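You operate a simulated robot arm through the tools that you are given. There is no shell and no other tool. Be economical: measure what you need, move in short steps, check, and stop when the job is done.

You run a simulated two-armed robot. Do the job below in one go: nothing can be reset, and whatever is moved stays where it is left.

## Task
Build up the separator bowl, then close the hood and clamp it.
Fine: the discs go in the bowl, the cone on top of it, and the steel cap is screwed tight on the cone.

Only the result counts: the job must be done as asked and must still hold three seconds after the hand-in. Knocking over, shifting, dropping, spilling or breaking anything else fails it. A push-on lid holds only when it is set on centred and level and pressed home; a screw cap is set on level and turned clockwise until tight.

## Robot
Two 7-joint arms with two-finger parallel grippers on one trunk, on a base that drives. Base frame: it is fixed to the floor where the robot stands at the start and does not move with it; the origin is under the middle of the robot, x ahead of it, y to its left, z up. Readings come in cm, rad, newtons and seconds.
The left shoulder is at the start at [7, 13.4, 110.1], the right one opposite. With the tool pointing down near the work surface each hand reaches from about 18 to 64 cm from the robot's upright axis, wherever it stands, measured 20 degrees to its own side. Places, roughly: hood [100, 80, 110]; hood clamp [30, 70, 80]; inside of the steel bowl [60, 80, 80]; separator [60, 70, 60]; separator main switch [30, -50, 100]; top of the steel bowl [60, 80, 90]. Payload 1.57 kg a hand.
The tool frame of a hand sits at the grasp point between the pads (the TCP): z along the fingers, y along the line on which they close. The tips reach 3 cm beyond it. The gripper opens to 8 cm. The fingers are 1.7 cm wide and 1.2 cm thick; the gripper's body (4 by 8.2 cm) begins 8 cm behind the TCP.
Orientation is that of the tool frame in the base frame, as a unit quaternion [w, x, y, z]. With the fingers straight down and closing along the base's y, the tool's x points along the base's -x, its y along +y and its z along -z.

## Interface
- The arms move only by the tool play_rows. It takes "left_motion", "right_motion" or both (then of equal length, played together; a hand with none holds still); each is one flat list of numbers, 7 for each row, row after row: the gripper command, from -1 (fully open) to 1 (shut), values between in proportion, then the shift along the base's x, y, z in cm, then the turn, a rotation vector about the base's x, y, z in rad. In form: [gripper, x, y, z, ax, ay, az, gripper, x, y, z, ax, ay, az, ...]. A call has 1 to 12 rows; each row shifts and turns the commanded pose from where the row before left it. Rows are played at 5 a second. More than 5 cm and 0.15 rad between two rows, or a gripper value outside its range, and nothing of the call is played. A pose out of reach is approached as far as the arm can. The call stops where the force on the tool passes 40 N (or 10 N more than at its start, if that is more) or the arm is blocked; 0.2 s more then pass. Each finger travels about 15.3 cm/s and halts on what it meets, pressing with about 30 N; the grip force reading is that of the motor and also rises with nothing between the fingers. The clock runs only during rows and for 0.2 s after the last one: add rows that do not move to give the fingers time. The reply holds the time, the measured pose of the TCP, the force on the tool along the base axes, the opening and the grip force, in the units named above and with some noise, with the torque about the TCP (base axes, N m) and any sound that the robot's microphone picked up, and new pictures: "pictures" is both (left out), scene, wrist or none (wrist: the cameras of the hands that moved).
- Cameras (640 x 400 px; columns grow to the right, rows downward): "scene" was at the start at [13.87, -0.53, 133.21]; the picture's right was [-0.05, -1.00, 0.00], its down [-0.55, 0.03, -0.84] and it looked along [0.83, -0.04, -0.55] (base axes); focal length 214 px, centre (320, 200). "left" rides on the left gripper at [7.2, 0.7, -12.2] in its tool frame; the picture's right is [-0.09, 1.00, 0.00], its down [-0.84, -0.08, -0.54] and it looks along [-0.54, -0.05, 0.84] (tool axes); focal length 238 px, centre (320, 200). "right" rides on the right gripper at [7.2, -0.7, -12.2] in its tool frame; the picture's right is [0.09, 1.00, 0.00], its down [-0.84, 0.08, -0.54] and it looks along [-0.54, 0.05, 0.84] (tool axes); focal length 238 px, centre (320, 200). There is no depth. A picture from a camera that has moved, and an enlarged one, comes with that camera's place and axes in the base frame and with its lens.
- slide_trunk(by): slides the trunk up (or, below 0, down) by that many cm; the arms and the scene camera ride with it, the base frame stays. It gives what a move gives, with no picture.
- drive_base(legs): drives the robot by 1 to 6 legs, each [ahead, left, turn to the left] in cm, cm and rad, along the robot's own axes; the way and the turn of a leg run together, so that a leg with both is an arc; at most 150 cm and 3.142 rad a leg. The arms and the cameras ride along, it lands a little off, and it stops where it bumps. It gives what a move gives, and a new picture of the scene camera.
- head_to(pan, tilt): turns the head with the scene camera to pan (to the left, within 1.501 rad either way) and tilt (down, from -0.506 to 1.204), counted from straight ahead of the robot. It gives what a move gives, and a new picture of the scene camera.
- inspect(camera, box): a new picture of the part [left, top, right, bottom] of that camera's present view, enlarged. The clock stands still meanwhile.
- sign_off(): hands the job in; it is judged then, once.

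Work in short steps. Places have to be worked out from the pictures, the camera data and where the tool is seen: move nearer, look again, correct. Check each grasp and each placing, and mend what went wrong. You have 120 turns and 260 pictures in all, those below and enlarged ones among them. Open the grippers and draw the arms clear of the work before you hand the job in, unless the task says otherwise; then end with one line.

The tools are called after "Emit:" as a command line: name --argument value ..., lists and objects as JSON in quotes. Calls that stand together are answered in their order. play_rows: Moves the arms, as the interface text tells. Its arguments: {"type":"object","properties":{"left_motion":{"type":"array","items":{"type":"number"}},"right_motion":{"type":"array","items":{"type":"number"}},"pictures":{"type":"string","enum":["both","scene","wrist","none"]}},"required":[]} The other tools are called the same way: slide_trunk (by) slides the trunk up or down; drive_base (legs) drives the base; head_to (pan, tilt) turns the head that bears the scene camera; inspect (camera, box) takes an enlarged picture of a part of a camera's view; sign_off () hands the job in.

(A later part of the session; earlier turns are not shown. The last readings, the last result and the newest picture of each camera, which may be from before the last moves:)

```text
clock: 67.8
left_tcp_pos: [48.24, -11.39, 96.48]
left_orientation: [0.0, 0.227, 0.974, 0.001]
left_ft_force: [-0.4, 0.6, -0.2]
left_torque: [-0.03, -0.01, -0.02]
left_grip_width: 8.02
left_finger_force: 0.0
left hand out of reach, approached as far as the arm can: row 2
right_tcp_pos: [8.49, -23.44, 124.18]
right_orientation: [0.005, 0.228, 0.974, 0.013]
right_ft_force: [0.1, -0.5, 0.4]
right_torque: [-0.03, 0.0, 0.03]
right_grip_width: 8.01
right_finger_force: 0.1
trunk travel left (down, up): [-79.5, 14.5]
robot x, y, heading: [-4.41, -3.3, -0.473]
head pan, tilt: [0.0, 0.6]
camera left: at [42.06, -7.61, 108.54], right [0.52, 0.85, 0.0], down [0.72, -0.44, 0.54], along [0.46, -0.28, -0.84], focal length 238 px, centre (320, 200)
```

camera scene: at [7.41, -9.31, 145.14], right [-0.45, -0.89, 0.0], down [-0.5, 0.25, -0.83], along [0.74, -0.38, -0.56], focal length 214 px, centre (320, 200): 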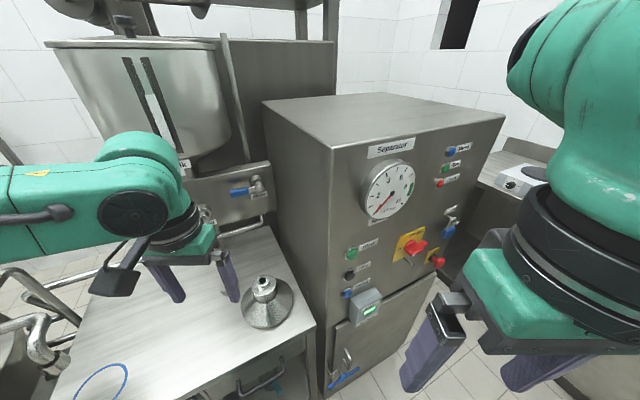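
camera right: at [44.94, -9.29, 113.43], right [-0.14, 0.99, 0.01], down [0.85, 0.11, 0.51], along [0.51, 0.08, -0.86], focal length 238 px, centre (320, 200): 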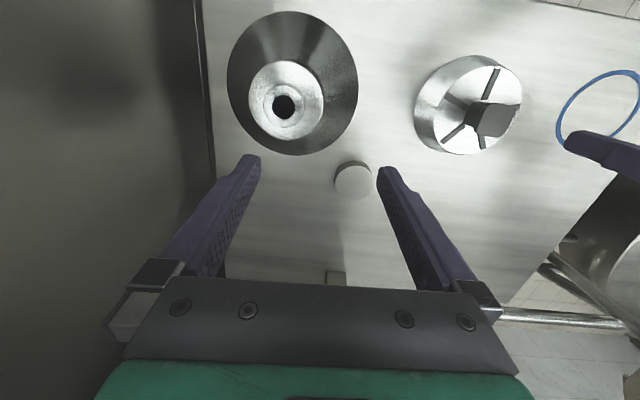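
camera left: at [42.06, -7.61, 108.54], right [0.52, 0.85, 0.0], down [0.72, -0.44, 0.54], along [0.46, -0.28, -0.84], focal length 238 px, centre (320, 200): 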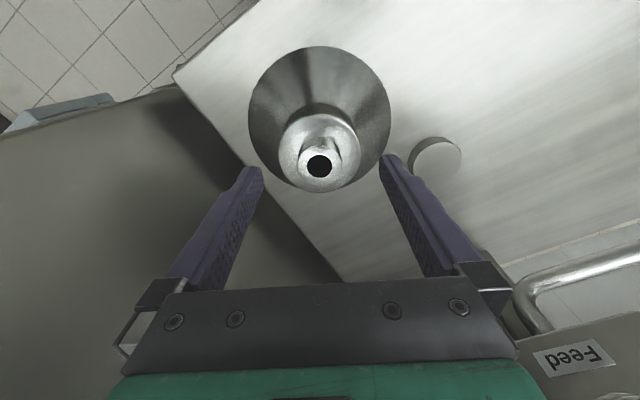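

Reach runs out again; I rise slightly, drive 5 cm nearer and re-centre.

Emit:
play_rows --left_motion '[-1, 0, 0, 2.5, 0, 0, 0]' --pictures "none"

Emit:
drive_base --legs '[[5, 0, 0]]'

Emit:
play_rows --left_motion '[-1, -2, 1, 0, 0, 0, 0, -1, -2, 0.8, -1.5, 0, 0, 0, -1, 0, 0, 0, 0, 0, 0]' --pictures "wrist"

```text
clock: 68.2
left_tcp_pos: [48.19, -11.4, 99.1]
left_orientation: [0.0, 0.227, 0.974, 0.001]
left_ft_force: [0.3, 0.2, -0.1]
left_torque: [-0.01, -0.02, 0.0]
left_grip_width: 7.97
left_finger_force: 0.0
right_tcp_pos: [8.36, -23.59, 124.14]
right_orientation: [0.005, 0.229, 0.973, 0.013]
right_ft_force: [0.2, -0.3, 0.5]
right_torque: [0.04, -0.01, 0.01]
right_grip_width: 8.0
right_finger_force: 0.0
trunk travel left (down, up): [-79.5, 14.5]
robot x, y, heading: [-4.1, -3.44, -0.472]
head pan, tilt: [0.0, 0.6]
```

```text
clock: 69.1
left_tcp_pos: [52.13, -13.53, 99.36]
left_orientation: [0.002, 0.228, 0.974, 0.001]
left_ft_force: [0.1, 0.4, -0.4]
left_torque: [-0.01, -0.02, -0.01]
left_grip_width: 8.0
left_finger_force: 0.0
right_tcp_pos: [12.16, -25.42, 124.17]
right_orientation: [0.008, 0.228, 0.974, 0.011]
right_ft_force: [-0.1, 0.6, -0.6]
right_torque: [0.01, -0.03, 0.01]
right_grip_width: 8.0
right_finger_force: 0.1
trunk travel left (down, up): [-79.5, 14.5]
robot x, y, heading: [0.12, -5.38, -0.467]
head pan, tilt: [0.0, 0.6]
camera scene: at [11.76, -11.55, 145.13], right [-0.45, -0.89, 0.0], down [-0.5, 0.25, -0.83], along [0.74, -0.38, -0.56], focal length 214 px, centre (320, 200)
```

scene: 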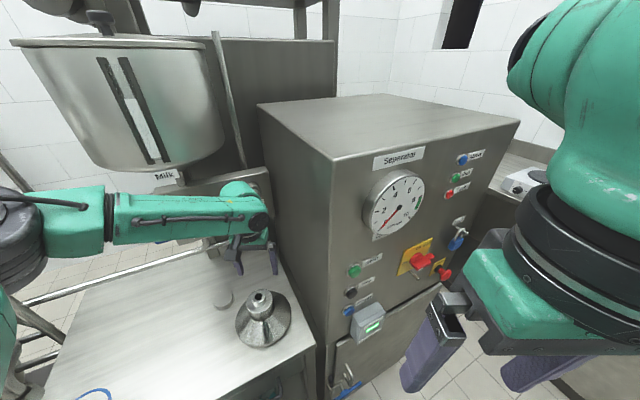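

```text
clock: 69.9
left_tcp_pos: [48.58, -12.14, 97.35]
left_orientation: [-0.002, 0.227, 0.974, 0.001]
left_ft_force: [-0.1, -0.5, 0.6]
left_torque: [0.01, 0.0, -0.03]
left_grip_width: 8.0
left_finger_force: 0.0
right_tcp_pos: [12.86, -25.86, 124.15]
right_orientation: [0.005, 0.228, 0.974, 0.013]
right_ft_force: [0.6, -0.6, 0.6]
right_torque: [0.04, 0.01, 0.0]
right_grip_width: 8.01
right_finger_force: 0.0
trunk travel left (down, up): [-79.5, 14.5]
robot x, y, heading: [0.33, -5.34, -0.472]
head pan, tilt: [0.0, 0.6]
camera left: at [42.34, -8.39, 109.61], right [0.52, 0.85, 0.0], down [0.72, -0.44, 0.54], along [0.46, -0.28, -0.84], focal length 238 px, centre (320, 200)
```

left: 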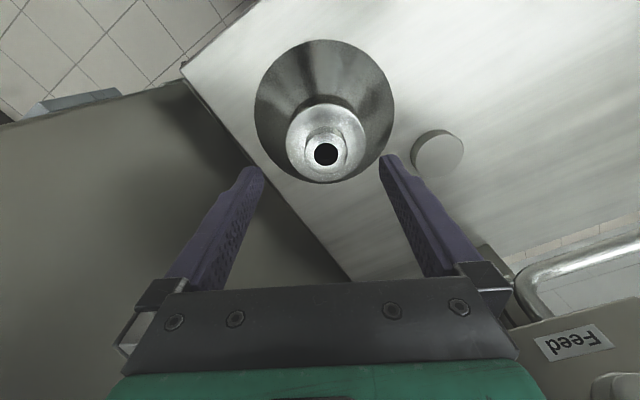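

Nozzle centre (48.67, −11.67); I correct 0.45 cm and lower around the neck to TCP z≈90.

Emit:
play_rows --left_motion '[-1, 0.1, 0.4, -1.5, 0, 0, 0, -1, 0, 0.05, -2, 0, 0, 0, -1, 0, 0, -2, 0, 0, 0, -1, 0, 0, -1.7, 0, 0, 0, -1, 0, 0, 0, 0, 0, 0]' --pictures "both"

```text
clock: 71.1
left_tcp_pos: [48.59, -11.54, 90.35]
left_orientation: [-0.002, 0.229, 0.973, 0.001]
left_ft_force: [0.9, -0.3, -0.5]
left_torque: [0.01, -0.03, 0.0]
left_grip_width: 8.0
left_finger_force: 0.0
right_tcp_pos: [12.82, -25.74, 124.07]
right_orientation: [0.006, 0.228, 0.974, 0.012]
right_ft_force: [-0.1, 0.5, 0.1]
right_torque: [-0.03, 0.0, 0.02]
right_grip_width: 8.02
right_finger_force: 0.1
trunk travel left (down, up): [-79.5, 14.5]
robot x, y, heading: [0.07, -5.61, -0.469]
head pan, tilt: [0.0, 0.6]
camera scene: at [12.54, -11.95, 145.04], right [-0.45, -0.89, 0.0], down [-0.5, 0.26, -0.82], along [0.73, -0.38, -0.57], focal length 214 px, centre (320, 200)
camera left: at [42.37, -7.69, 102.59], right [0.52, 0.85, 0.0], down [0.72, -0.44, 0.54], along [0.46, -0.28, -0.84], focal length 238 px, centre (320, 200)
```

scene: 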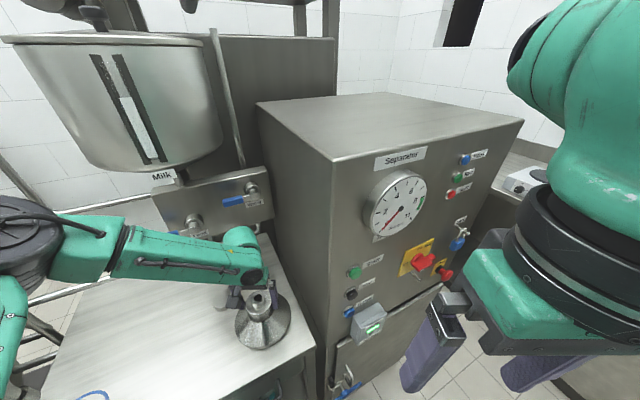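
left: 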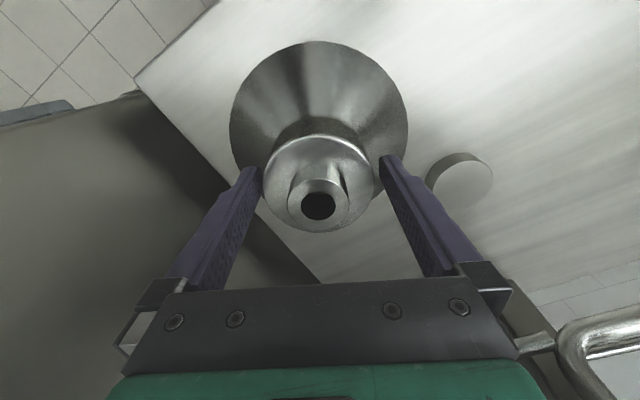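

The neck lies between the fingers. I close and lift a bit.

Emit:
play_rows --left_motion '[1, 0, 0, 0, 0, 0, 0, 1, 0, 0, 0, 0, 0, 0, 1, 0, 0, 0, 0, 0, 0, 1, 0, 0, 1, 0, 0, 0, 1, 0, 0, 2, 0, 0, 0, 1, 0, 0, 2, 0, 0, 0, 1, 0, 0, 0, 0, 0, 0]' --pictures "both"

```text
clock: 72.7
left_tcp_pos: [48.76, -11.47, 95.26]
left_orientation: [-0.002, 0.227, 0.974, 0.001]
left_ft_force: [-0.3, 0.8, -6.6]
left_torque: [0.02, 0.03, 0.0]
left_grip_width: 7.01
left_finger_force: 29.6
right_tcp_pos: [12.91, -25.71, 123.97]
right_orientation: [0.004, 0.229, 0.973, 0.012]
right_ft_force: [-0.4, -0.2, -0.5]
right_torque: [0.0, 0.05, 0.01]
right_grip_width: 8.03
right_finger_force: 0.0
trunk travel left (down, up): [-79.5, 14.5]
robot x, y, heading: [0.46, -5.45, -0.472]
head pan, tilt: [0.0, 0.6]
camera scene: at [12.69, -11.96, 145.02], right [-0.45, -0.89, 0.0], down [-0.5, 0.26, -0.82], along [0.73, -0.38, -0.57], focal length 214 px, centre (320, 200)
camera left: at [42.65, -7.6, 107.46], right [0.52, 0.85, 0.0], down [0.72, -0.44, 0.54], along [0.46, -0.28, -0.84], focal length 238 px, centre (320, 200)
```

scene: 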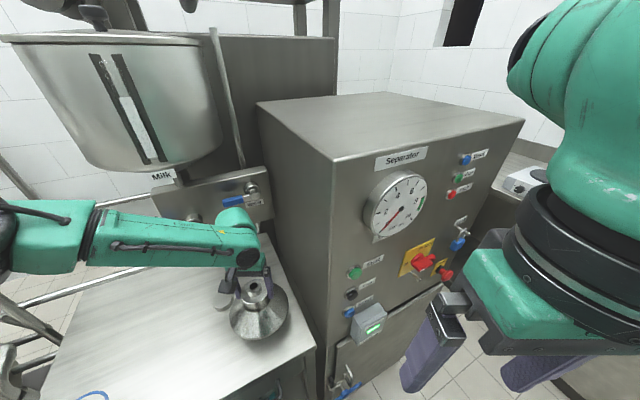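
left: 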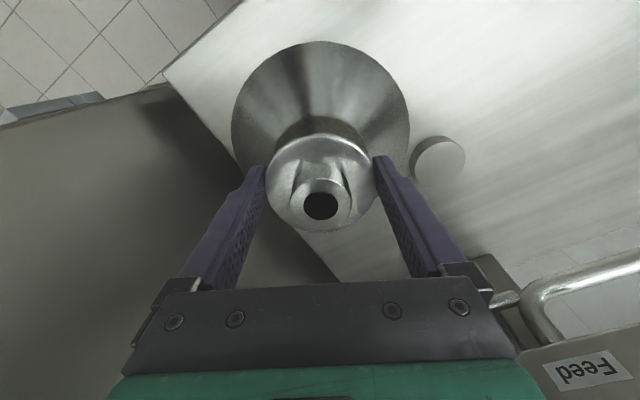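

Cone held (0.68 kg, neck 7.0 cm). I lift it to carry height, retract and drive to the separator.

Emit:
play_rows --left_motion '[1, -1, 0.5, 4, 0, 0, 0, 1, -1, 0.5, 4, 0, 0, 0, 1, -2, 1, 4, 0, 0, 0, 1, -3, 1.5, 3, 0, 0, 0, 1, -3, 1.5, 2, 0, 0, 0, 1, -2, 1, 0, 0, 0, 0]' --pictures "none"

Emit:
drive_base --legs '[[-14, 0, 0], [0, 0, 0.47], [0, 61, 0], [16, 0, 0]]'

```text
clock: 74.1
left_tcp_pos: [36.63, -5.21, 112.24]
left_orientation: [-0.001, 0.227, 0.974, 0.002]
left_ft_force: [-0.2, 0.7, -7.1]
left_torque: [0.01, 0.04, -0.02]
left_grip_width: 7.0
left_finger_force: 29.9
right_tcp_pos: [12.84, -25.75, 124.13]
right_orientation: [0.006, 0.229, 0.973, 0.013]
right_ft_force: [0.4, 0.0, -0.3]
right_torque: [-0.04, 0.04, -0.01]
right_grip_width: 8.01
right_finger_force: 0.1
trunk travel left (down, up): [-79.5, 14.5]
robot x, y, heading: [-0.01, -5.67, -0.472]
head pan, tilt: [0.0, 0.6]
```

```text
clock: 80.8
left_tcp_pos: [35.21, 78.04, 112.3]
left_orientation: [-0.001, -0.008, 1.0, 0.001]
left_ft_force: [-1.0, 0.0, -6.9]
left_torque: [0.03, 0.05, -0.04]
left_grip_width: 7.02
left_finger_force: 30.0
right_tcp_pos: [23.39, 48.97, 124.13]
right_orientation: [0.003, -0.007, 1.0, 0.013]
right_ft_force: [-0.4, 0.4, -0.8]
right_torque: [-0.03, -0.07, 0.0]
right_grip_width: 8.0
right_finger_force: 0.1
trunk travel left (down, up): [-79.5, 14.5]
robot x, y, heading: [2.9, 61.37, -0.0]
head pan, tilt: [0.0, 0.6]
camera scene: at [16.78, 61.19, 145.07], right [0.0, -1.0, 0.0], down [-0.56, 0.0, -0.83], along [0.83, 0.0, -0.56], focal length 214 px, centre (320, 200)
```

scene: 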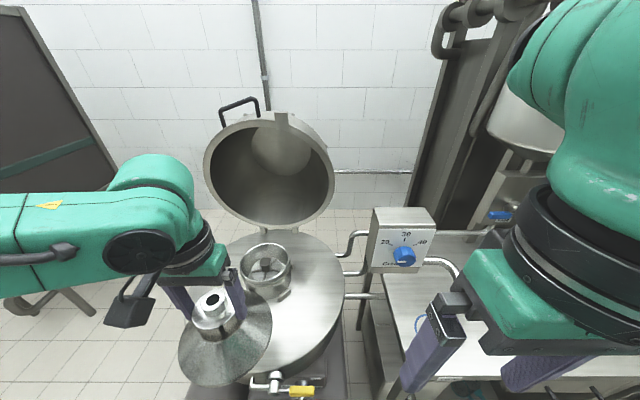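

I drive on to x≈14.5, lower the trunk by 6, and bring the cone over the bowl at (63.4, 79.4).

Emit:
drive_base --legs '[[11.5, -0.5, 0]]'

Emit:
slide_trunk --by -6

Emit:
play_rows --left_motion '[1, 3.5, 0.3, 0, 0, 0, 0, 1, 3.5, 0.3, 0, 0, 0, 0, 1, 3.5, 0.3, 0, 0, 0, 0, 1, 3.5, 0.3, 0, 0, 0, 0, 1, 2, 0.3, 0, 0, 0, 0, 1, 0, 0, 0, 0, 0, 0]' --pictures "wrist"

Emit:
inspect --camera "scene" --box '[170, 170, 330, 330]'

```text
clock: 82.0
left_tcp_pos: [46.43, 77.76, 112.27]
left_orientation: [0.0, -0.009, 1.0, 0.001]
left_ft_force: [-1.3, -1.1, -6.6]
left_torque: [-0.01, 0.02, 0.01]
left_grip_width: 7.02
left_finger_force: 30.0
right_tcp_pos: [34.8, 48.61, 124.16]
right_orientation: [0.004, -0.008, 1.0, 0.013]
right_ft_force: [0.3, 0.5, -1.1]
right_torque: [0.01, -0.03, -0.02]
right_grip_width: 7.99
right_finger_force: 0.1
trunk travel left (down, up): [-79.5, 14.5]
robot x, y, heading: [14.93, 60.71, 0.002]
head pan, tilt: [0.0, 0.6]
camera scene: at [28.13, 60.78, 145.07], right [0.0, -1.0, 0.0], down [-0.56, 0.0, -0.83], along [0.83, 0.0, -0.56], focal length 214 px, centre (320, 200)
```

scene: 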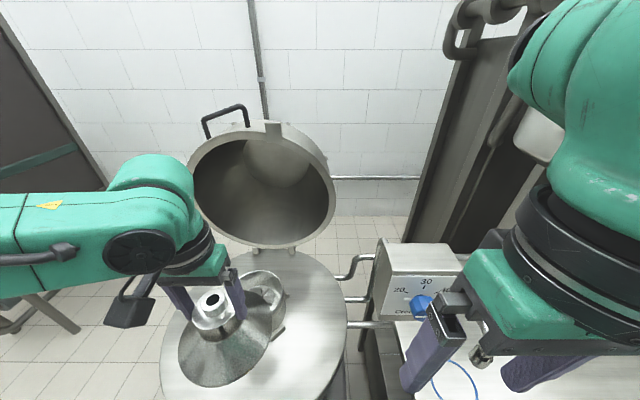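

```text
clock: 83.0
left_tcp_pos: [46.82, 77.67, 106.2]
left_orientation: [-0.001, -0.009, 1.0, 0.001]
left_ft_force: [0.3, -0.8, -6.5]
left_torque: [-0.01, 0.07, -0.01]
left_grip_width: 6.99
left_finger_force: 30.1
right_tcp_pos: [35.04, 48.49, 118.11]
right_orientation: [0.003, -0.007, 1.0, 0.013]
right_ft_force: [-0.3, -0.1, -0.5]
right_torque: [-0.01, -0.01, 0.02]
right_grip_width: 7.99
right_finger_force: 0.1
trunk travel left (down, up): [-73.5, 20.5]
robot x, y, heading: [14.76, 61.08, 0.005]
head pan, tilt: [0.0, 0.6]
```

```text
clock: 84.4
left_tcp_pos: [62.9, 79.27, 106.42]
left_orientation: [-0.002, -0.009, 1.0, 0.002]
left_ft_force: [-0.7, 0.3, -6.6]
left_torque: [-0.02, 0.04, 0.01]
left_grip_width: 7.01
left_finger_force: 29.8
right_tcp_pos: [35.19, 48.58, 118.02]
right_orientation: [0.002, -0.008, 1.0, 0.013]
right_ft_force: [-0.5, 0.4, -0.6]
right_torque: [-0.03, -0.04, -0.02]
right_grip_width: 8.0
right_finger_force: 0.1
trunk travel left (down, up): [-73.5, 20.5]
robot x, y, heading: [14.67, 60.58, 0.005]
head pan, tilt: [0.0, 0.6]
camera left: at [55.55, 79.96, 118.66], right [0.07, 1.0, 0.0], down [0.84, -0.06, 0.54], along [0.54, -0.04, -0.84], focal length 238 px, centre (320, 200)
```

left: 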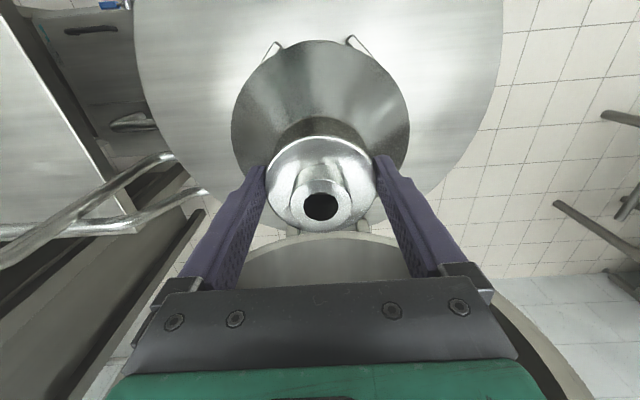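

```text
2.50 times, centred on (250, 250) of scene
camera zoom: at [28.49, 60.77, 139.03], right [0.0, -1.0, 0.0], down [-0.57, 0.0, -0.82], along [0.82, 0.0, -0.57], focal length 536 px, centre (495, 75)
```

zoom: 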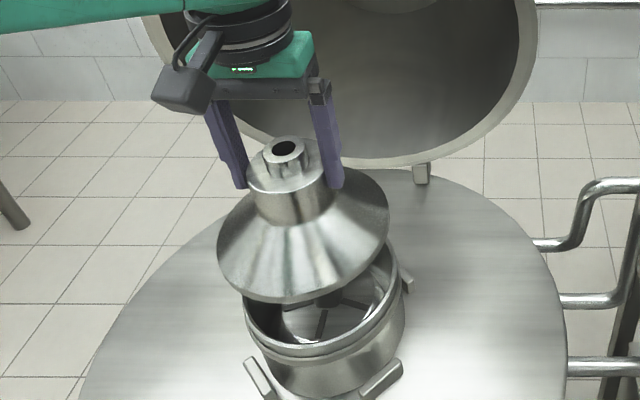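

Cone axis ≈(63.1, 79.45) against rim (63.4, 79.4). I nudge 0.3 cm in x and lower to ~1.5 cm above the rim to check.

Emit:
play_rows --left_motion '[1, 0.3, 0, -2, 0, 0, 0, 1, 0, 0, -2, 0, 0, 0, 1, 0, 0, -1, 0, 0, 0, 1, 0, 0, 0, 0, 0, 0]' --pictures "wrist"

Emit:
inspect --camera "scene" --box '[190, 200, 320, 320]'

```text
clock: 85.4
left_tcp_pos: [63.26, 79.33, 101.29]
left_orientation: [-0.003, -0.009, 1.0, 0.001]
left_ft_force: [-0.3, -0.3, -7.0]
left_torque: [0.03, -0.02, 0.0]
left_grip_width: 6.99
left_finger_force: 29.8
right_tcp_pos: [35.15, 48.56, 117.97]
right_orientation: [0.001, -0.008, 1.0, 0.013]
right_ft_force: [0.8, 0.2, 0.4]
right_torque: [0.0, -0.03, 0.02]
right_grip_width: 8.01
right_finger_force: 0.1
trunk travel left (down, up): [-73.5, 20.5]
robot x, y, heading: [14.52, 60.9, 0.005]
head pan, tilt: [0.0, 0.6]
camera left: at [55.9, 79.92, 113.52], right [0.07, 1.0, 0.0], down [0.84, -0.06, 0.54], along [0.54, -0.04, -0.84], focal length 238 px, centre (320, 200)
```

left: 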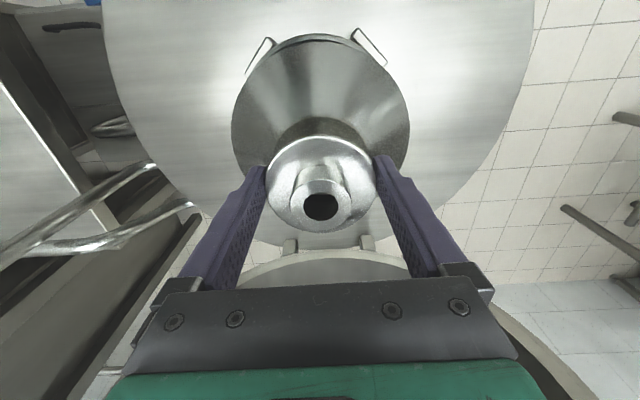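

```text
3.33 times, centred on (255, 260) of scene
camera zoom: at [28.58, 60.77, 139.02], right [0.0, -1.0, 0.0], down [-0.57, 0.0, -0.82], along [0.82, 0.0, -0.57], focal length 715 px, centre (537, 0)
```

zoom: 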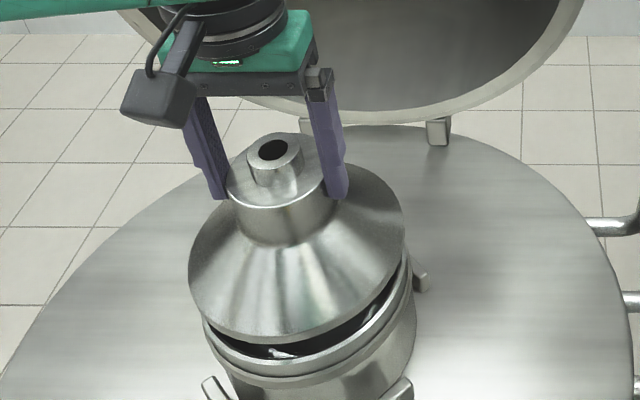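

Measured offsets: cone is ≈0.3 cm too far in +x and +y relative to the rim. I correct and lower to contact.

Emit:
play_rows --left_motion '[1, -0.2, -0.35, -0.5, 0, 0, 0, 1, 0, 0, 0, 0, 0, 0]' --pictures "wrist"

Emit:
inspect --camera "scene" --box '[205, 220, 305, 310]'

Emit:
inspect --camera "left" --box '[210, 20, 430, 160]'

```text
clock: 86.0
left_tcp_pos: [63.03, 78.89, 100.64]
left_orientation: [-0.003, -0.009, 1.0, 0.001]
left_ft_force: [0.8, 0.0, -8.1]
left_torque: [0.01, 0.07, -0.04]
left_grip_width: 7.01
left_finger_force: 29.9
right_tcp_pos: [35.14, 48.61, 118.15]
right_orientation: [0.001, -0.008, 1.0, 0.013]
right_ft_force: [0.3, -0.2, 0.1]
right_torque: [0.02, 0.02, 0.0]
right_grip_width: 7.98
right_finger_force: 0.1
trunk travel left (down, up): [-73.5, 20.5]
robot x, y, heading: [14.71, 60.84, 0.0]
head pan, tilt: [0.0, 0.6]
camera left: at [55.71, 79.46, 112.98], right [0.07, 1.0, 0.0], down [0.84, -0.06, 0.54], along [0.54, -0.04, -0.84], focal length 238 px, centre (320, 200)
```

left: 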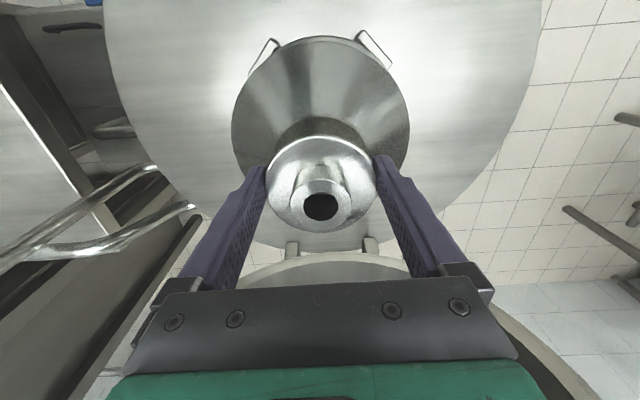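

```text
4.44 times, centred on (255, 265) of scene
camera zoom: at [28.57, 60.77, 139.02], right [0.0, -1.0, 0.0], down [-0.57, 0.0, -0.82], along [0.82, 0.0, -0.57], focal length 953 px, centre (609, -89)
```

zoom: 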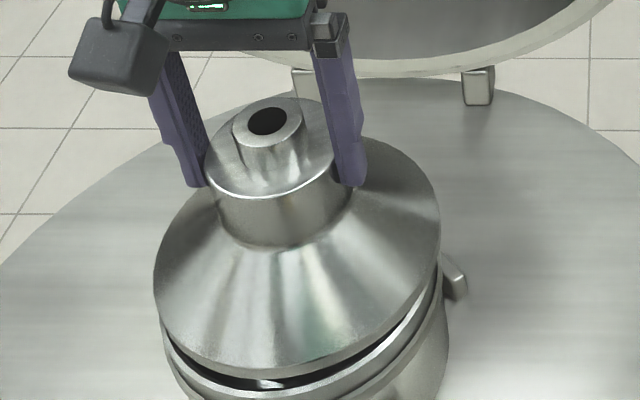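

```text
2.86 times, centred on (320, 90) of left
camera zoom: at [55.71, 79.46, 112.98], right [0.07, 1.0, 0.0], down [0.84, -0.06, 0.54], along [0.54, -0.04, -0.84], focal length 681 px, centre (320, 514)
```

zoom: 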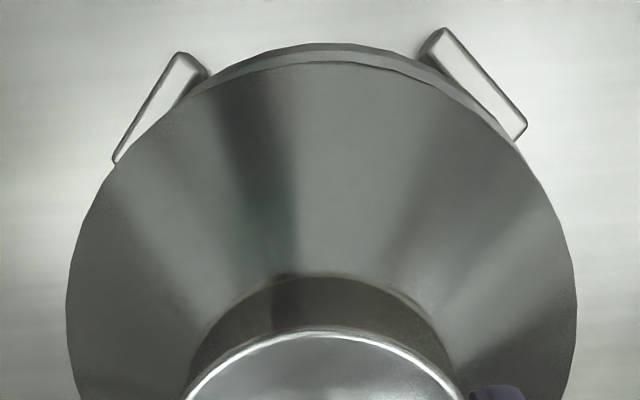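

Nearly aligned, with ambiguity in x from parallax. I lower another centimetre to shrink it and look again.

Emit:
play_rows --left_motion '[1, -0.2, 0.1, -0.5, 0, 0, 0, 1, 0, 0, -0.4, 0, 0, 0, 1, 0, 0, 0, 0, 0, 0]' --pictures "none"

Emit:
inspect --camera "scene" --box '[205, 230, 305, 320]'

Emit:
inspect --camera "left" --box '[210, 20, 430, 160]'

```text
clock: 86.8
left_tcp_pos: [62.71, 79.02, 99.84]
left_orientation: [-0.002, -0.009, 1.0, 0.0]
left_ft_force: [0.6, 0.5, -7.6]
left_torque: [0.0, 0.03, -0.01]
left_grip_width: 6.98
left_finger_force: 30.2
right_tcp_pos: [35.16, 48.55, 118.09]
right_orientation: [0.002, -0.008, 1.0, 0.013]
right_ft_force: [-0.1, 0.5, -0.1]
right_torque: [0.02, -0.02, -0.03]
right_grip_width: 8.02
right_finger_force: 0.1
trunk travel left (down, up): [-73.5, 20.5]
robot x, y, heading: [14.56, 60.6, 0.005]
head pan, tilt: [0.0, 0.6]
```

```text
4.44 times, centred on (255, 275) of scene
camera zoom: at [28.57, 60.76, 139.02], right [0.0, -1.0, 0.0], down [-0.57, 0.0, -0.82], along [0.82, 0.0, -0.57], focal length 953 px, centre (609, -133)
```

zoom: 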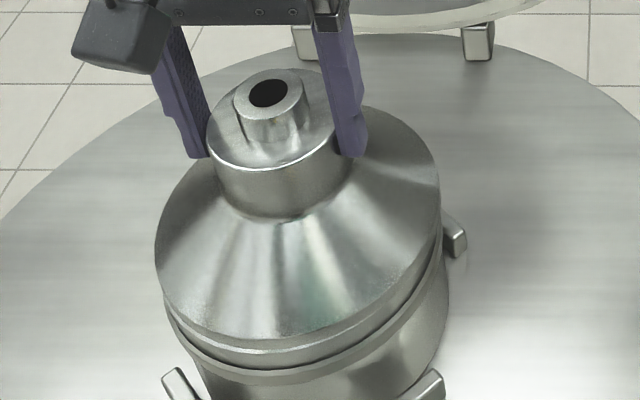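

```text
2.86 times, centred on (320, 90) of left
camera zoom: at [55.44, 79.52, 112.05], right [0.07, 1.0, 0.0], down [0.84, -0.06, 0.54], along [0.54, -0.04, -0.84], focal length 681 px, centre (320, 514)
```

zoom: 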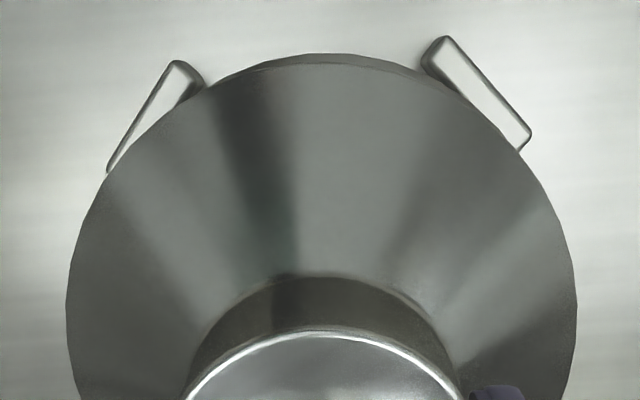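

The flange under the rim matches the cone's diameter; remaining offset ≈0.3 cm in −x. I correct it and press down gently.

Emit:
play_rows --left_motion '[1, -0.3, 0, 0, 0, 0, 0, 1, 0, 0, -0.4, 0, 0, 0, 1, 0, 0, -0.4, 0, 0, 0, 1, 0, 0, -0.4, 0, 0, 0, 1, 0, 0, 0, 0, 0, 0]' --pictures "none"

Emit:
inspect --camera "scene" --box '[205, 230, 305, 320]'

Emit:
inspect --camera "left" --box '[210, 20, 430, 160]'

```text
clock: 88.0
left_tcp_pos: [62.19, 78.83, 98.88]
left_orientation: [0.001, -0.008, 1.0, 0.001]
left_ft_force: [4.5, 5.1, 25.8]
left_torque: [-0.16, -0.21, 0.12]
left_grip_width: 6.99
left_finger_force: 30.3
right_tcp_pos: [34.7, 48.67, 118.16]
right_orientation: [0.003, -0.008, 1.0, 0.014]
right_ft_force: [1.1, -0.1, 0.6]
right_torque: [0.0, -0.01, 0.03]
right_grip_width: 8.02
right_finger_force: 0.1
trunk travel left (down, up): [-73.5, 20.5]
robot x, y, heading: [14.54, 61.0, 0.002]
head pan, tilt: [0.0, 0.6]
```

```text
4.44 times, centred on (255, 275) of scene
camera zoom: at [28.13, 60.7, 139.09], right [0.0, -1.0, 0.0], down [-0.56, 0.0, -0.83], along [0.83, 0.0, -0.56], focal length 953 px, centre (609, -133)
```

zoom: 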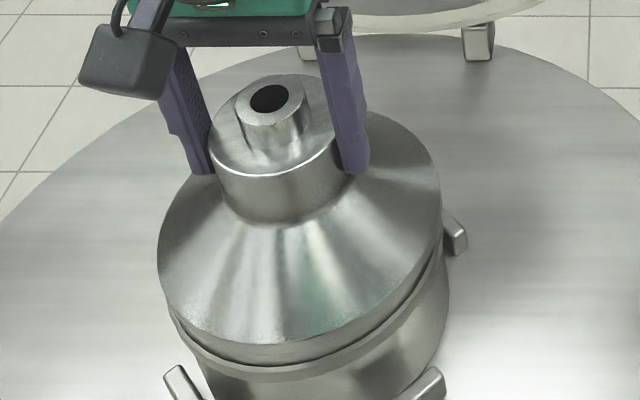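

```text
2.86 times, centred on (320, 90) of left
camera zoom: at [54.87, 79.49, 111.02], right [0.07, 1.0, 0.0], down [0.84, -0.06, 0.54], along [0.54, -0.04, -0.84], focal length 681 px, centre (320, 514)
```

zoom: 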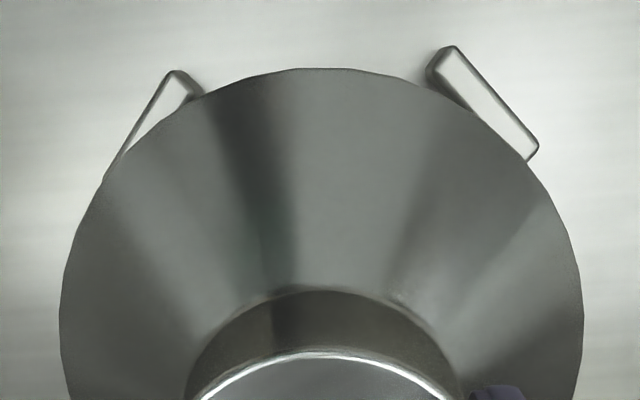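

It is touching (≈33 N) and the base gives way backward under load, dragging the cone −x. I shift the command +x,+y under light load and see whether it drops home.

Emit:
play_rows --left_motion '[1, 0, 0, 0.2, 0, 0, 0, 1, 0.3, 0.1, 0, 0, 0, 0, 1, 0.3, 0.1, 0, 0, 0, 0, 1, 0, 0, -0.2, 0, 0, 0, 1, 0, 0, 0, 0, 0, 0]' --pictures "none"

Emit:
inspect --camera "scene" --box '[205, 230, 305, 320]'

Emit:
inspect --camera "left" --box '[210, 20, 430, 160]'

```text
clock: 89.2
left_tcp_pos: [62.61, 79.06, 98.77]
left_orientation: [-0.001, -0.008, 1.0, 0.002]
left_ft_force: [-8.4, 0.6, 14.8]
left_torque: [-0.33, 0.78, -0.2]
left_grip_width: 6.99
left_finger_force: 29.6
right_tcp_pos: [34.55, 48.52, 118.13]
right_orientation: [0.004, -0.008, 1.0, 0.014]
right_ft_force: [0.0, -0.3, 0.3]
right_torque: [0.0, 0.03, 0.03]
right_grip_width: 8.01
right_finger_force: 0.0
trunk travel left (down, up): [-73.5, 20.5]
robot x, y, heading: [14.67, 60.72, 0.006]
head pan, tilt: [0.0, 0.6]
```

```text
4.44 times, centred on (255, 275) of scene
camera zoom: at [27.94, 60.64, 139.1], right [0.0, -1.0, 0.0], down [-0.56, 0.0, -0.83], along [0.83, 0.0, -0.56], focal length 953 px, centre (609, -133)
```

zoom: 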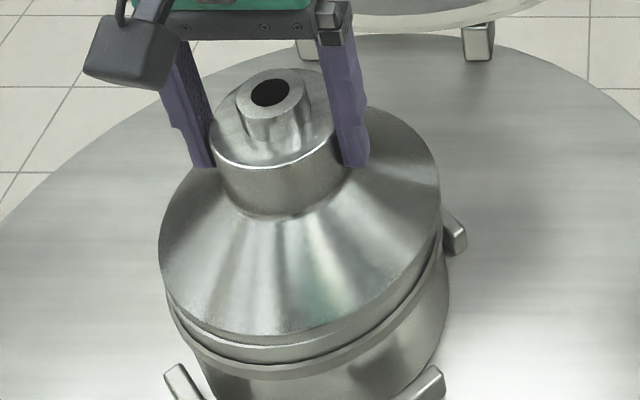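

```text
2.86 times, centred on (320, 90) of left
camera zoom: at [55.31, 79.57, 110.97], right [0.07, 1.0, 0.0], down [0.84, -0.06, 0.54], along [0.54, -0.04, -0.84], focal length 681 px, centre (320, 514)
```

zoom: 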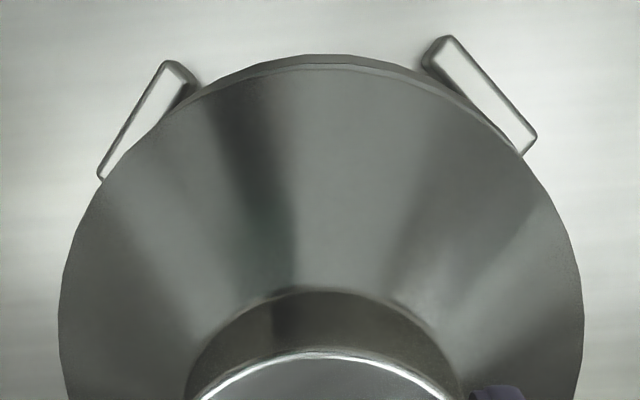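

Force reverses sign between x=62.2 and 62.6, so the seat centre is about TCP x≈62.35. I move there and press firmly.

Emit:
play_rows --left_motion '[1, -0.3, 0, 0.1, 0, 0, 0, 1, 0, 0, -0.2, 0, 0, 0, 1, 0.1, 0, -0.3, 0, 0, 0, 1, 0.1, 0, -0.3, 0, 0, 0, 1, 0, 0, 0, 0, 0, 0]' --pictures "none"

Emit:
inspect --camera "scene" --box '[205, 230, 305, 320]'

```text
clock: 90.4
left_tcp_pos: [62.74, 78.98, 98.44]
left_orientation: [0.004, -0.009, 1.0, 0.001]
left_ft_force: [-6.3, 1.7, 18.0]
left_torque: [-0.63, 1.07, -0.29]
left_grip_width: 6.99
left_finger_force: 30.3
right_tcp_pos: [34.67, 48.59, 118.16]
right_orientation: [0.004, -0.009, 1.0, 0.013]
right_ft_force: [0.1, 0.1, 0.1]
right_torque: [0.01, 0.0, -0.02]
right_grip_width: 7.99
right_finger_force: 0.1
trunk travel left (down, up): [-73.5, 20.5]
robot x, y, heading: [14.83, 60.76, 0.006]
head pan, tilt: [0.0, 0.6]
stopped in row 5 (left hand): the force on the tool passed its limit at 41 N (the readings are from after the stop); the commanded pose is now the measured one
```

```text
4.44 times, centred on (255, 275) of scene
camera zoom: at [27.98, 60.67, 139.06], right [0.01, -1.0, 0.0], down [-0.56, 0.0, -0.83], along [0.83, 0.0, -0.56], focal length 953 px, centre (609, -133)
```

zoom: 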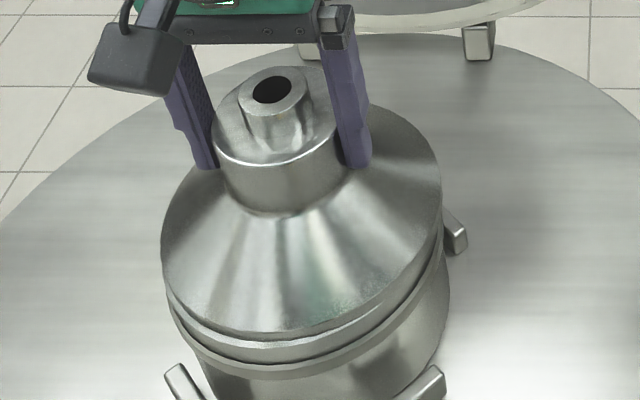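

Torques say contact is at the front-right edge, so the cone must go −x and slightly −y. I lift 0.6, shift, and lower again.

Emit:
play_rows --left_motion '[1, 0, 0, 0.4, 0, 0, 0, 1, -0.3, -0.1, 0.3, 0, 0.008, 0, 1, -0.2, 0, 0, 0, 0, 0, 1, 0, 0, 0, 0, 0, 0]' --pictures "none"

Emit:
inspect --camera "scene" --box '[205, 230, 305, 320]'

Emit:
inspect --camera "left" --box '[210, 20, 430, 160]'

```text
clock: 91.4
left_tcp_pos: [62.49, 78.97, 98.7]
left_orientation: [-0.004, -0.01, 1.0, 0.001]
left_ft_force: [-0.3, 0.4, -7.1]
left_torque: [0.01, 0.04, -0.02]
left_grip_width: 7.01
left_finger_force: 29.6
right_tcp_pos: [35.11, 48.56, 118.03]
right_orientation: [0.002, -0.007, 1.0, 0.013]
right_ft_force: [-0.5, -0.3, -0.8]
right_torque: [-0.01, -0.01, 0.01]
right_grip_width: 8.01
right_finger_force: 0.1
trunk travel left (down, up): [-73.5, 20.5]
robot x, y, heading: [14.48, 60.25, 0.005]
head pan, tilt: [0.0, 0.6]
```

```text
4.44 times, centred on (255, 275) of scene
camera zoom: at [28.62, 60.78, 139.01], right [0.0, -1.0, 0.0], down [-0.57, 0.0, -0.82], along [0.82, 0.0, -0.57], focal length 953 px, centre (609, -133)
```

zoom: 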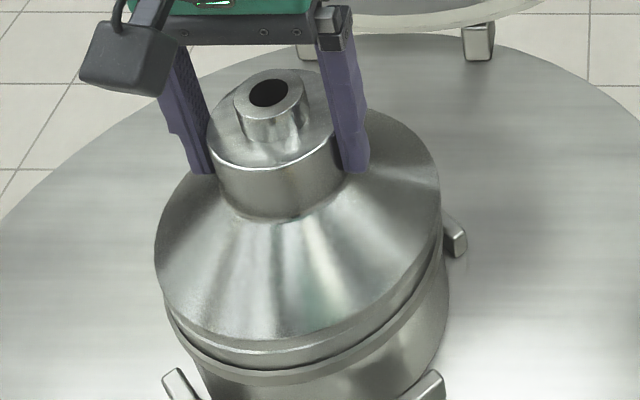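

```text
2.86 times, centred on (320, 90) of left
camera zoom: at [55.33, 79.53, 110.92], right [0.07, 1.0, 0.0], down [0.84, -0.06, 0.54], along [0.53, -0.04, -0.84], focal length 681 px, centre (320, 514)
```

zoom: 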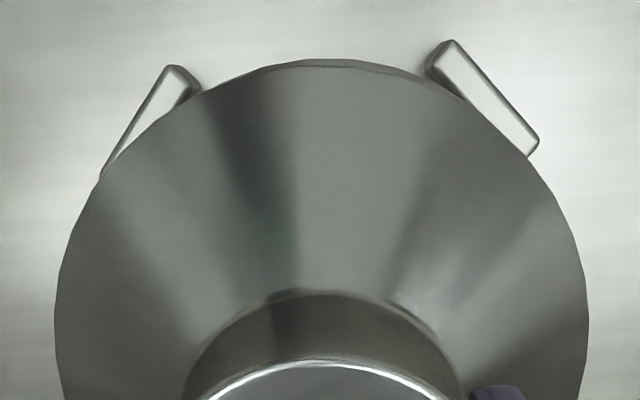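

The cone is hovering free; remaining offset ≈ −0.3 x, −0.1 y. I shift and lower in fine steps.

Emit:
play_rows --left_motion '[1, -0.25, -0.1, 0, 0, 0, 0, 1, 0, 0, -0.2, 0, 0, 0, 1, 0, 0, -0.2, 0, 0, 0, 1, 0, 0, -0.2, 0, 0, 0, 1, 0, 0, 0, 0, 0, 0]' --pictures "none"

Emit:
inspect --camera "scene" --box '[205, 230, 305, 320]'

```text
clock: 92.6
left_tcp_pos: [62.23, 78.82, 98.41]
left_orientation: [0.002, -0.009, 1.0, 0.001]
left_ft_force: [2.5, 1.2, 14.4]
left_torque: [-0.51, -0.82, -0.09]
left_grip_width: 7.02
left_finger_force: 29.5
right_tcp_pos: [34.97, 48.53, 118.16]
right_orientation: [0.003, -0.008, 1.0, 0.014]
right_ft_force: [-0.6, -0.6, -0.2]
right_torque: [-0.01, 0.01, 0.0]
right_grip_width: 7.99
right_finger_force: 0.0
trunk travel left (down, up): [-73.5, 20.5]
robot x, y, heading: [14.32, 60.77, 0.007]
head pan, tilt: [0.0, 0.6]
```

```text
4.44 times, centred on (255, 275) of scene
camera zoom: at [28.27, 60.67, 139.08], right [0.0, -1.0, 0.0], down [-0.56, 0.0, -0.83], along [0.83, 0.0, -0.56], focal length 953 px, centre (609, -133)
```

zoom: 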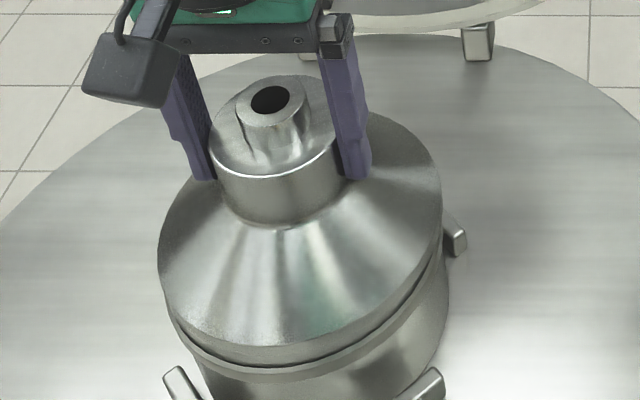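

Contact is now at the rear-right edge: the centre is x≈62.45 and further in −y. I lift slightly, move there and lower.

Emit:
play_rows --left_motion '[1, 0, 0, 0.5, 0, 0, 0, 1, 0.2, -0.25, 0, 0, 0, 0, 1, 0, 0, -0.2, 0, 0, 0, 1, 0, 0, -0.2, 0, 0, 0, 1, 0, 0, -0.2, 0, 0, 0, 1, 0, 0, 0, 0, 0, 0]' --pictures "none"

Emit:
inspect --camera "scene" --box '[205, 230, 305, 320]'

```text
clock: 94.0
left_tcp_pos: [62.32, 78.72, 98.42]
left_orientation: [0.001, -0.01, 1.0, 0.0]
left_ft_force: [-0.3, 8.0, 21.9]
left_torque: [-0.2, 0.87, -0.12]
left_grip_width: 7.01
left_finger_force: 29.6
right_tcp_pos: [34.87, 48.73, 118.07]
right_orientation: [0.005, -0.008, 1.0, 0.014]
right_ft_force: [0.1, -0.4, 0.3]
right_torque: [-0.02, -0.01, 0.03]
right_grip_width: 8.02
right_finger_force: 0.1
trunk travel left (down, up): [-73.5, 20.5]
robot x, y, heading: [14.61, 60.43, 0.002]
head pan, tilt: [0.0, 0.6]
```

```text
4.44 times, centred on (255, 275) of scene
camera zoom: at [28.05, 60.83, 139.11], right [0.01, -1.0, 0.0], down [-0.56, 0.0, -0.83], along [0.83, 0.0, -0.56], focal length 953 px, centre (609, -133)
```

zoom: 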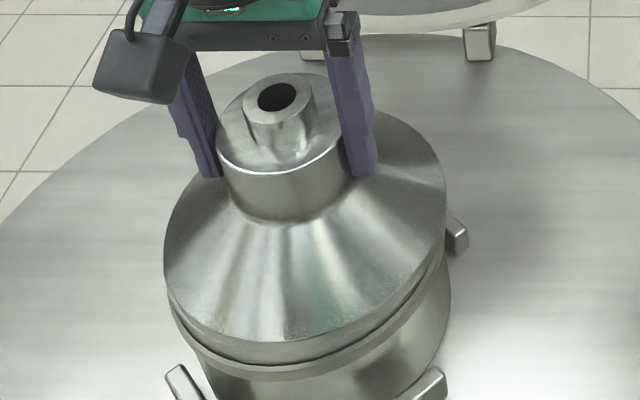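

Contact height is the same everywhere, so the cone probably rests flat on the rim. I set it down there, release and look at it unobstructed to measure centring.

Emit:
play_rows --left_motion '[1, 0, 0, 0.2, 0, 0, 0, 1, 0, 0.15, 0, 0, 0, 0, 1, 0, 0, -0.1, 0, 0, 0, 0.5, 0, 0, 0, 0, 0, 0, -1, 0, 0, 0, 0, 0, 0, -1, 0, 0, 0, 0, 0, 0, -1, 0, 0, 3, 0, 0, 0, -1, 0, 0, 4, 0, 0, 0, -1, 0, 0, 4, 0, 0, 0, -1, -1, 0, 3, 0, 0, 0]' --pictures "wrist"

Emit:
inspect --camera "scene" --box '[205, 230, 305, 320]'

Emit:
inspect --camera "left" --box '[220, 40, 420, 200]'

```text
clock: 96.2
left_tcp_pos: [61.36, 78.9, 112.56]
left_orientation: [-0.001, -0.01, 1.0, 0.001]
left_ft_force: [0.3, -0.4, -0.2]
left_torque: [0.0, 0.01, 0.01]
left_grip_width: 8.0
left_finger_force: 0.1
right_tcp_pos: [34.93, 48.75, 118.12]
right_orientation: [0.003, -0.008, 1.0, 0.013]
right_ft_force: [0.2, 0.7, 0.2]
right_torque: [0.01, 0.02, 0.01]
right_grip_width: 8.02
right_finger_force: 0.2
trunk travel left (down, up): [-73.5, 20.5]
robot x, y, heading: [14.57, 60.46, 0.001]
head pan, tilt: [0.0, 0.6]
camera left: at [54.22, 79.49, 124.78], right [0.07, 1.0, 0.0], down [0.84, -0.06, 0.54], along [0.54, -0.04, -0.84], focal length 238 px, centre (320, 200)
```

left: 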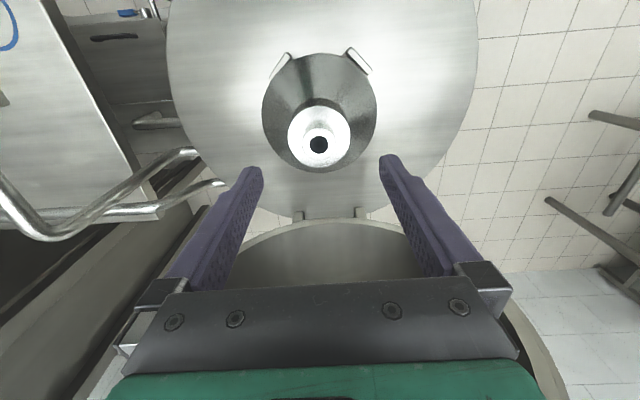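

```text
4.44 times, centred on (255, 275) of scene
camera zoom: at [28.32, 60.73, 139.05], right [0.0, -1.0, 0.0], down [-0.56, 0.0, -0.83], along [0.83, 0.0, -0.56], focal length 953 px, centre (609, -133)
```

zoom: 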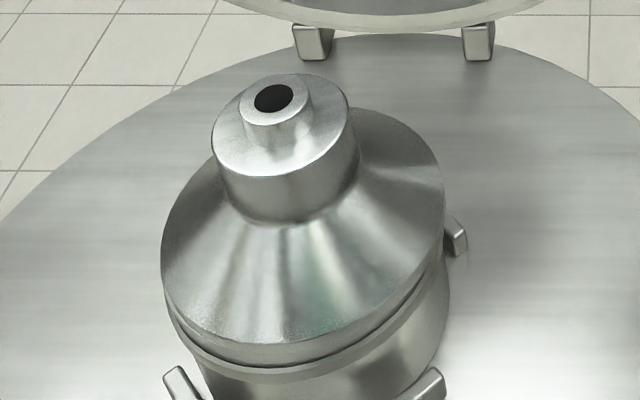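

```text
2.50 times, centred on (320, 120) of left
camera zoom: at [54.22, 79.49, 124.78], right [0.07, 1.0, 0.0], down [0.84, -0.06, 0.54], along [0.54, -0.04, -0.84], focal length 596 px, centre (320, 400)
```

zoom: 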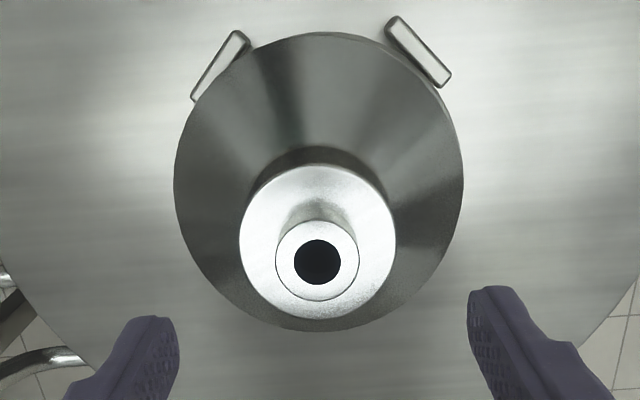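

Released, the cone stands level but ≈0.35–0.45 cm too far −y (x is right). I regrasp it, lift slightly, shift +y and press.

Emit:
play_rows --left_motion '[-1, 1, 0, -4, 0, 0, 0, -1, 0.5, -0.1, -4, 0, 0, 0, -1, 0, 0, -4, 0, 0, 0, -1, 0, 0, -2.2, 0, 0, 0, -1, 0, 0, 0, 0, 0, 0, 1, 0, 0, 0, 0, 0, 0, 1, 0, 0, 0, 0, 0, 0, 1, 0, 0, 0, 0, 0, 0]' --pictures "none"

Emit:
play_rows --left_motion '[1, 0, 0, 0.4, 0, 0, 0, 1, 0, 0.2, 0, 0, 0, 0, 1, 0, 0.2, 0, 0, 0, 0, 1, 0, 0, -0.3, 0, 0, 0, 1, 0, 0, -0.3, 0, 0, 0, 1, 0, 0, 0, 0, 0, 0]' --pictures "none"

Emit:
inspect --camera "scene" --box '[205, 230, 305, 320]'

```text
clock: 98.0
left_tcp_pos: [63.0, 78.74, 98.23]
left_orientation: [-0.004, -0.009, 1.0, 0.001]
left_ft_force: [0.4, 7.6, -0.1]
left_torque: [0.65, -0.34, 0.23]
left_grip_width: 7.02
left_finger_force: 29.5
right_tcp_pos: [35.06, 48.78, 118.07]
right_orientation: [0.003, -0.008, 1.0, 0.012]
right_ft_force: [-0.2, -0.4, -0.3]
right_torque: [0.01, 0.01, -0.02]
right_grip_width: 8.01
right_finger_force: 0.0
trunk travel left (down, up): [-73.5, 20.5]
robot x, y, heading: [14.6, 60.69, 0.003]
head pan, tilt: [0.0, 0.6]
```

```text
clock: 99.4
left_tcp_pos: [63.11, 79.04, 98.15]
left_orientation: [0.003, -0.009, 1.0, -0.001]
left_ft_force: [5.7, 3.0, 19.9]
left_torque: [-0.35, 0.58, -0.03]
left_grip_width: 7.0
left_finger_force: 30.1
right_tcp_pos: [34.99, 48.63, 118.16]
right_orientation: [0.002, -0.008, 1.0, 0.014]
right_ft_force: [-0.4, -0.1, 1.1]
right_torque: [-0.01, 0.0, 0.02]
right_grip_width: 8.0
right_finger_force: 0.1
trunk travel left (down, up): [-73.5, 20.5]
robot x, y, heading: [14.5, 60.47, 0.009]
head pan, tilt: [0.0, 0.6]
```

```text
4.44 times, centred on (255, 275) of scene
camera zoom: at [28.33, 60.71, 139.09], right [0.0, -1.0, 0.0], down [-0.56, 0.0, -0.83], along [0.83, 0.0, -0.56], focal length 953 px, centre (609, -133)
```

zoom: 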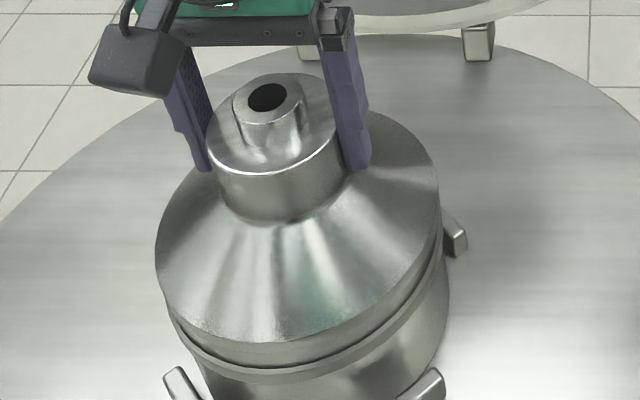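

I zoom tightly on the seam between cone and bowl.

Emit:
inspect --camera "scene" --box '[215, 275, 310, 325]'

```text
6.74 times, centred on (262, 300) of scene
camera zoom: at [28.33, 60.71, 139.09], right [0.0, -1.0, 0.0], down [-0.56, 0.0, -0.83], along [0.83, 0.0, -0.56], focal length 1445 px, centre (707, -474)
```

zoom: 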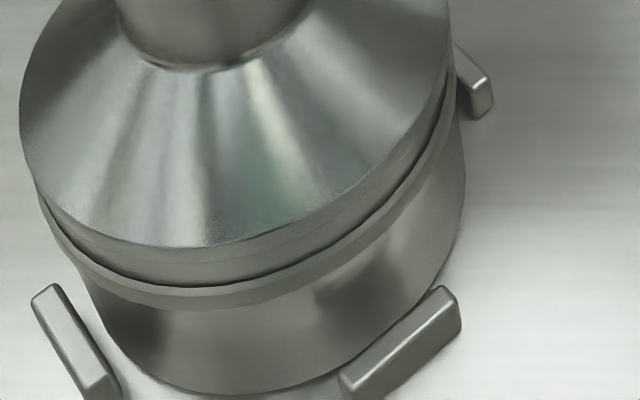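

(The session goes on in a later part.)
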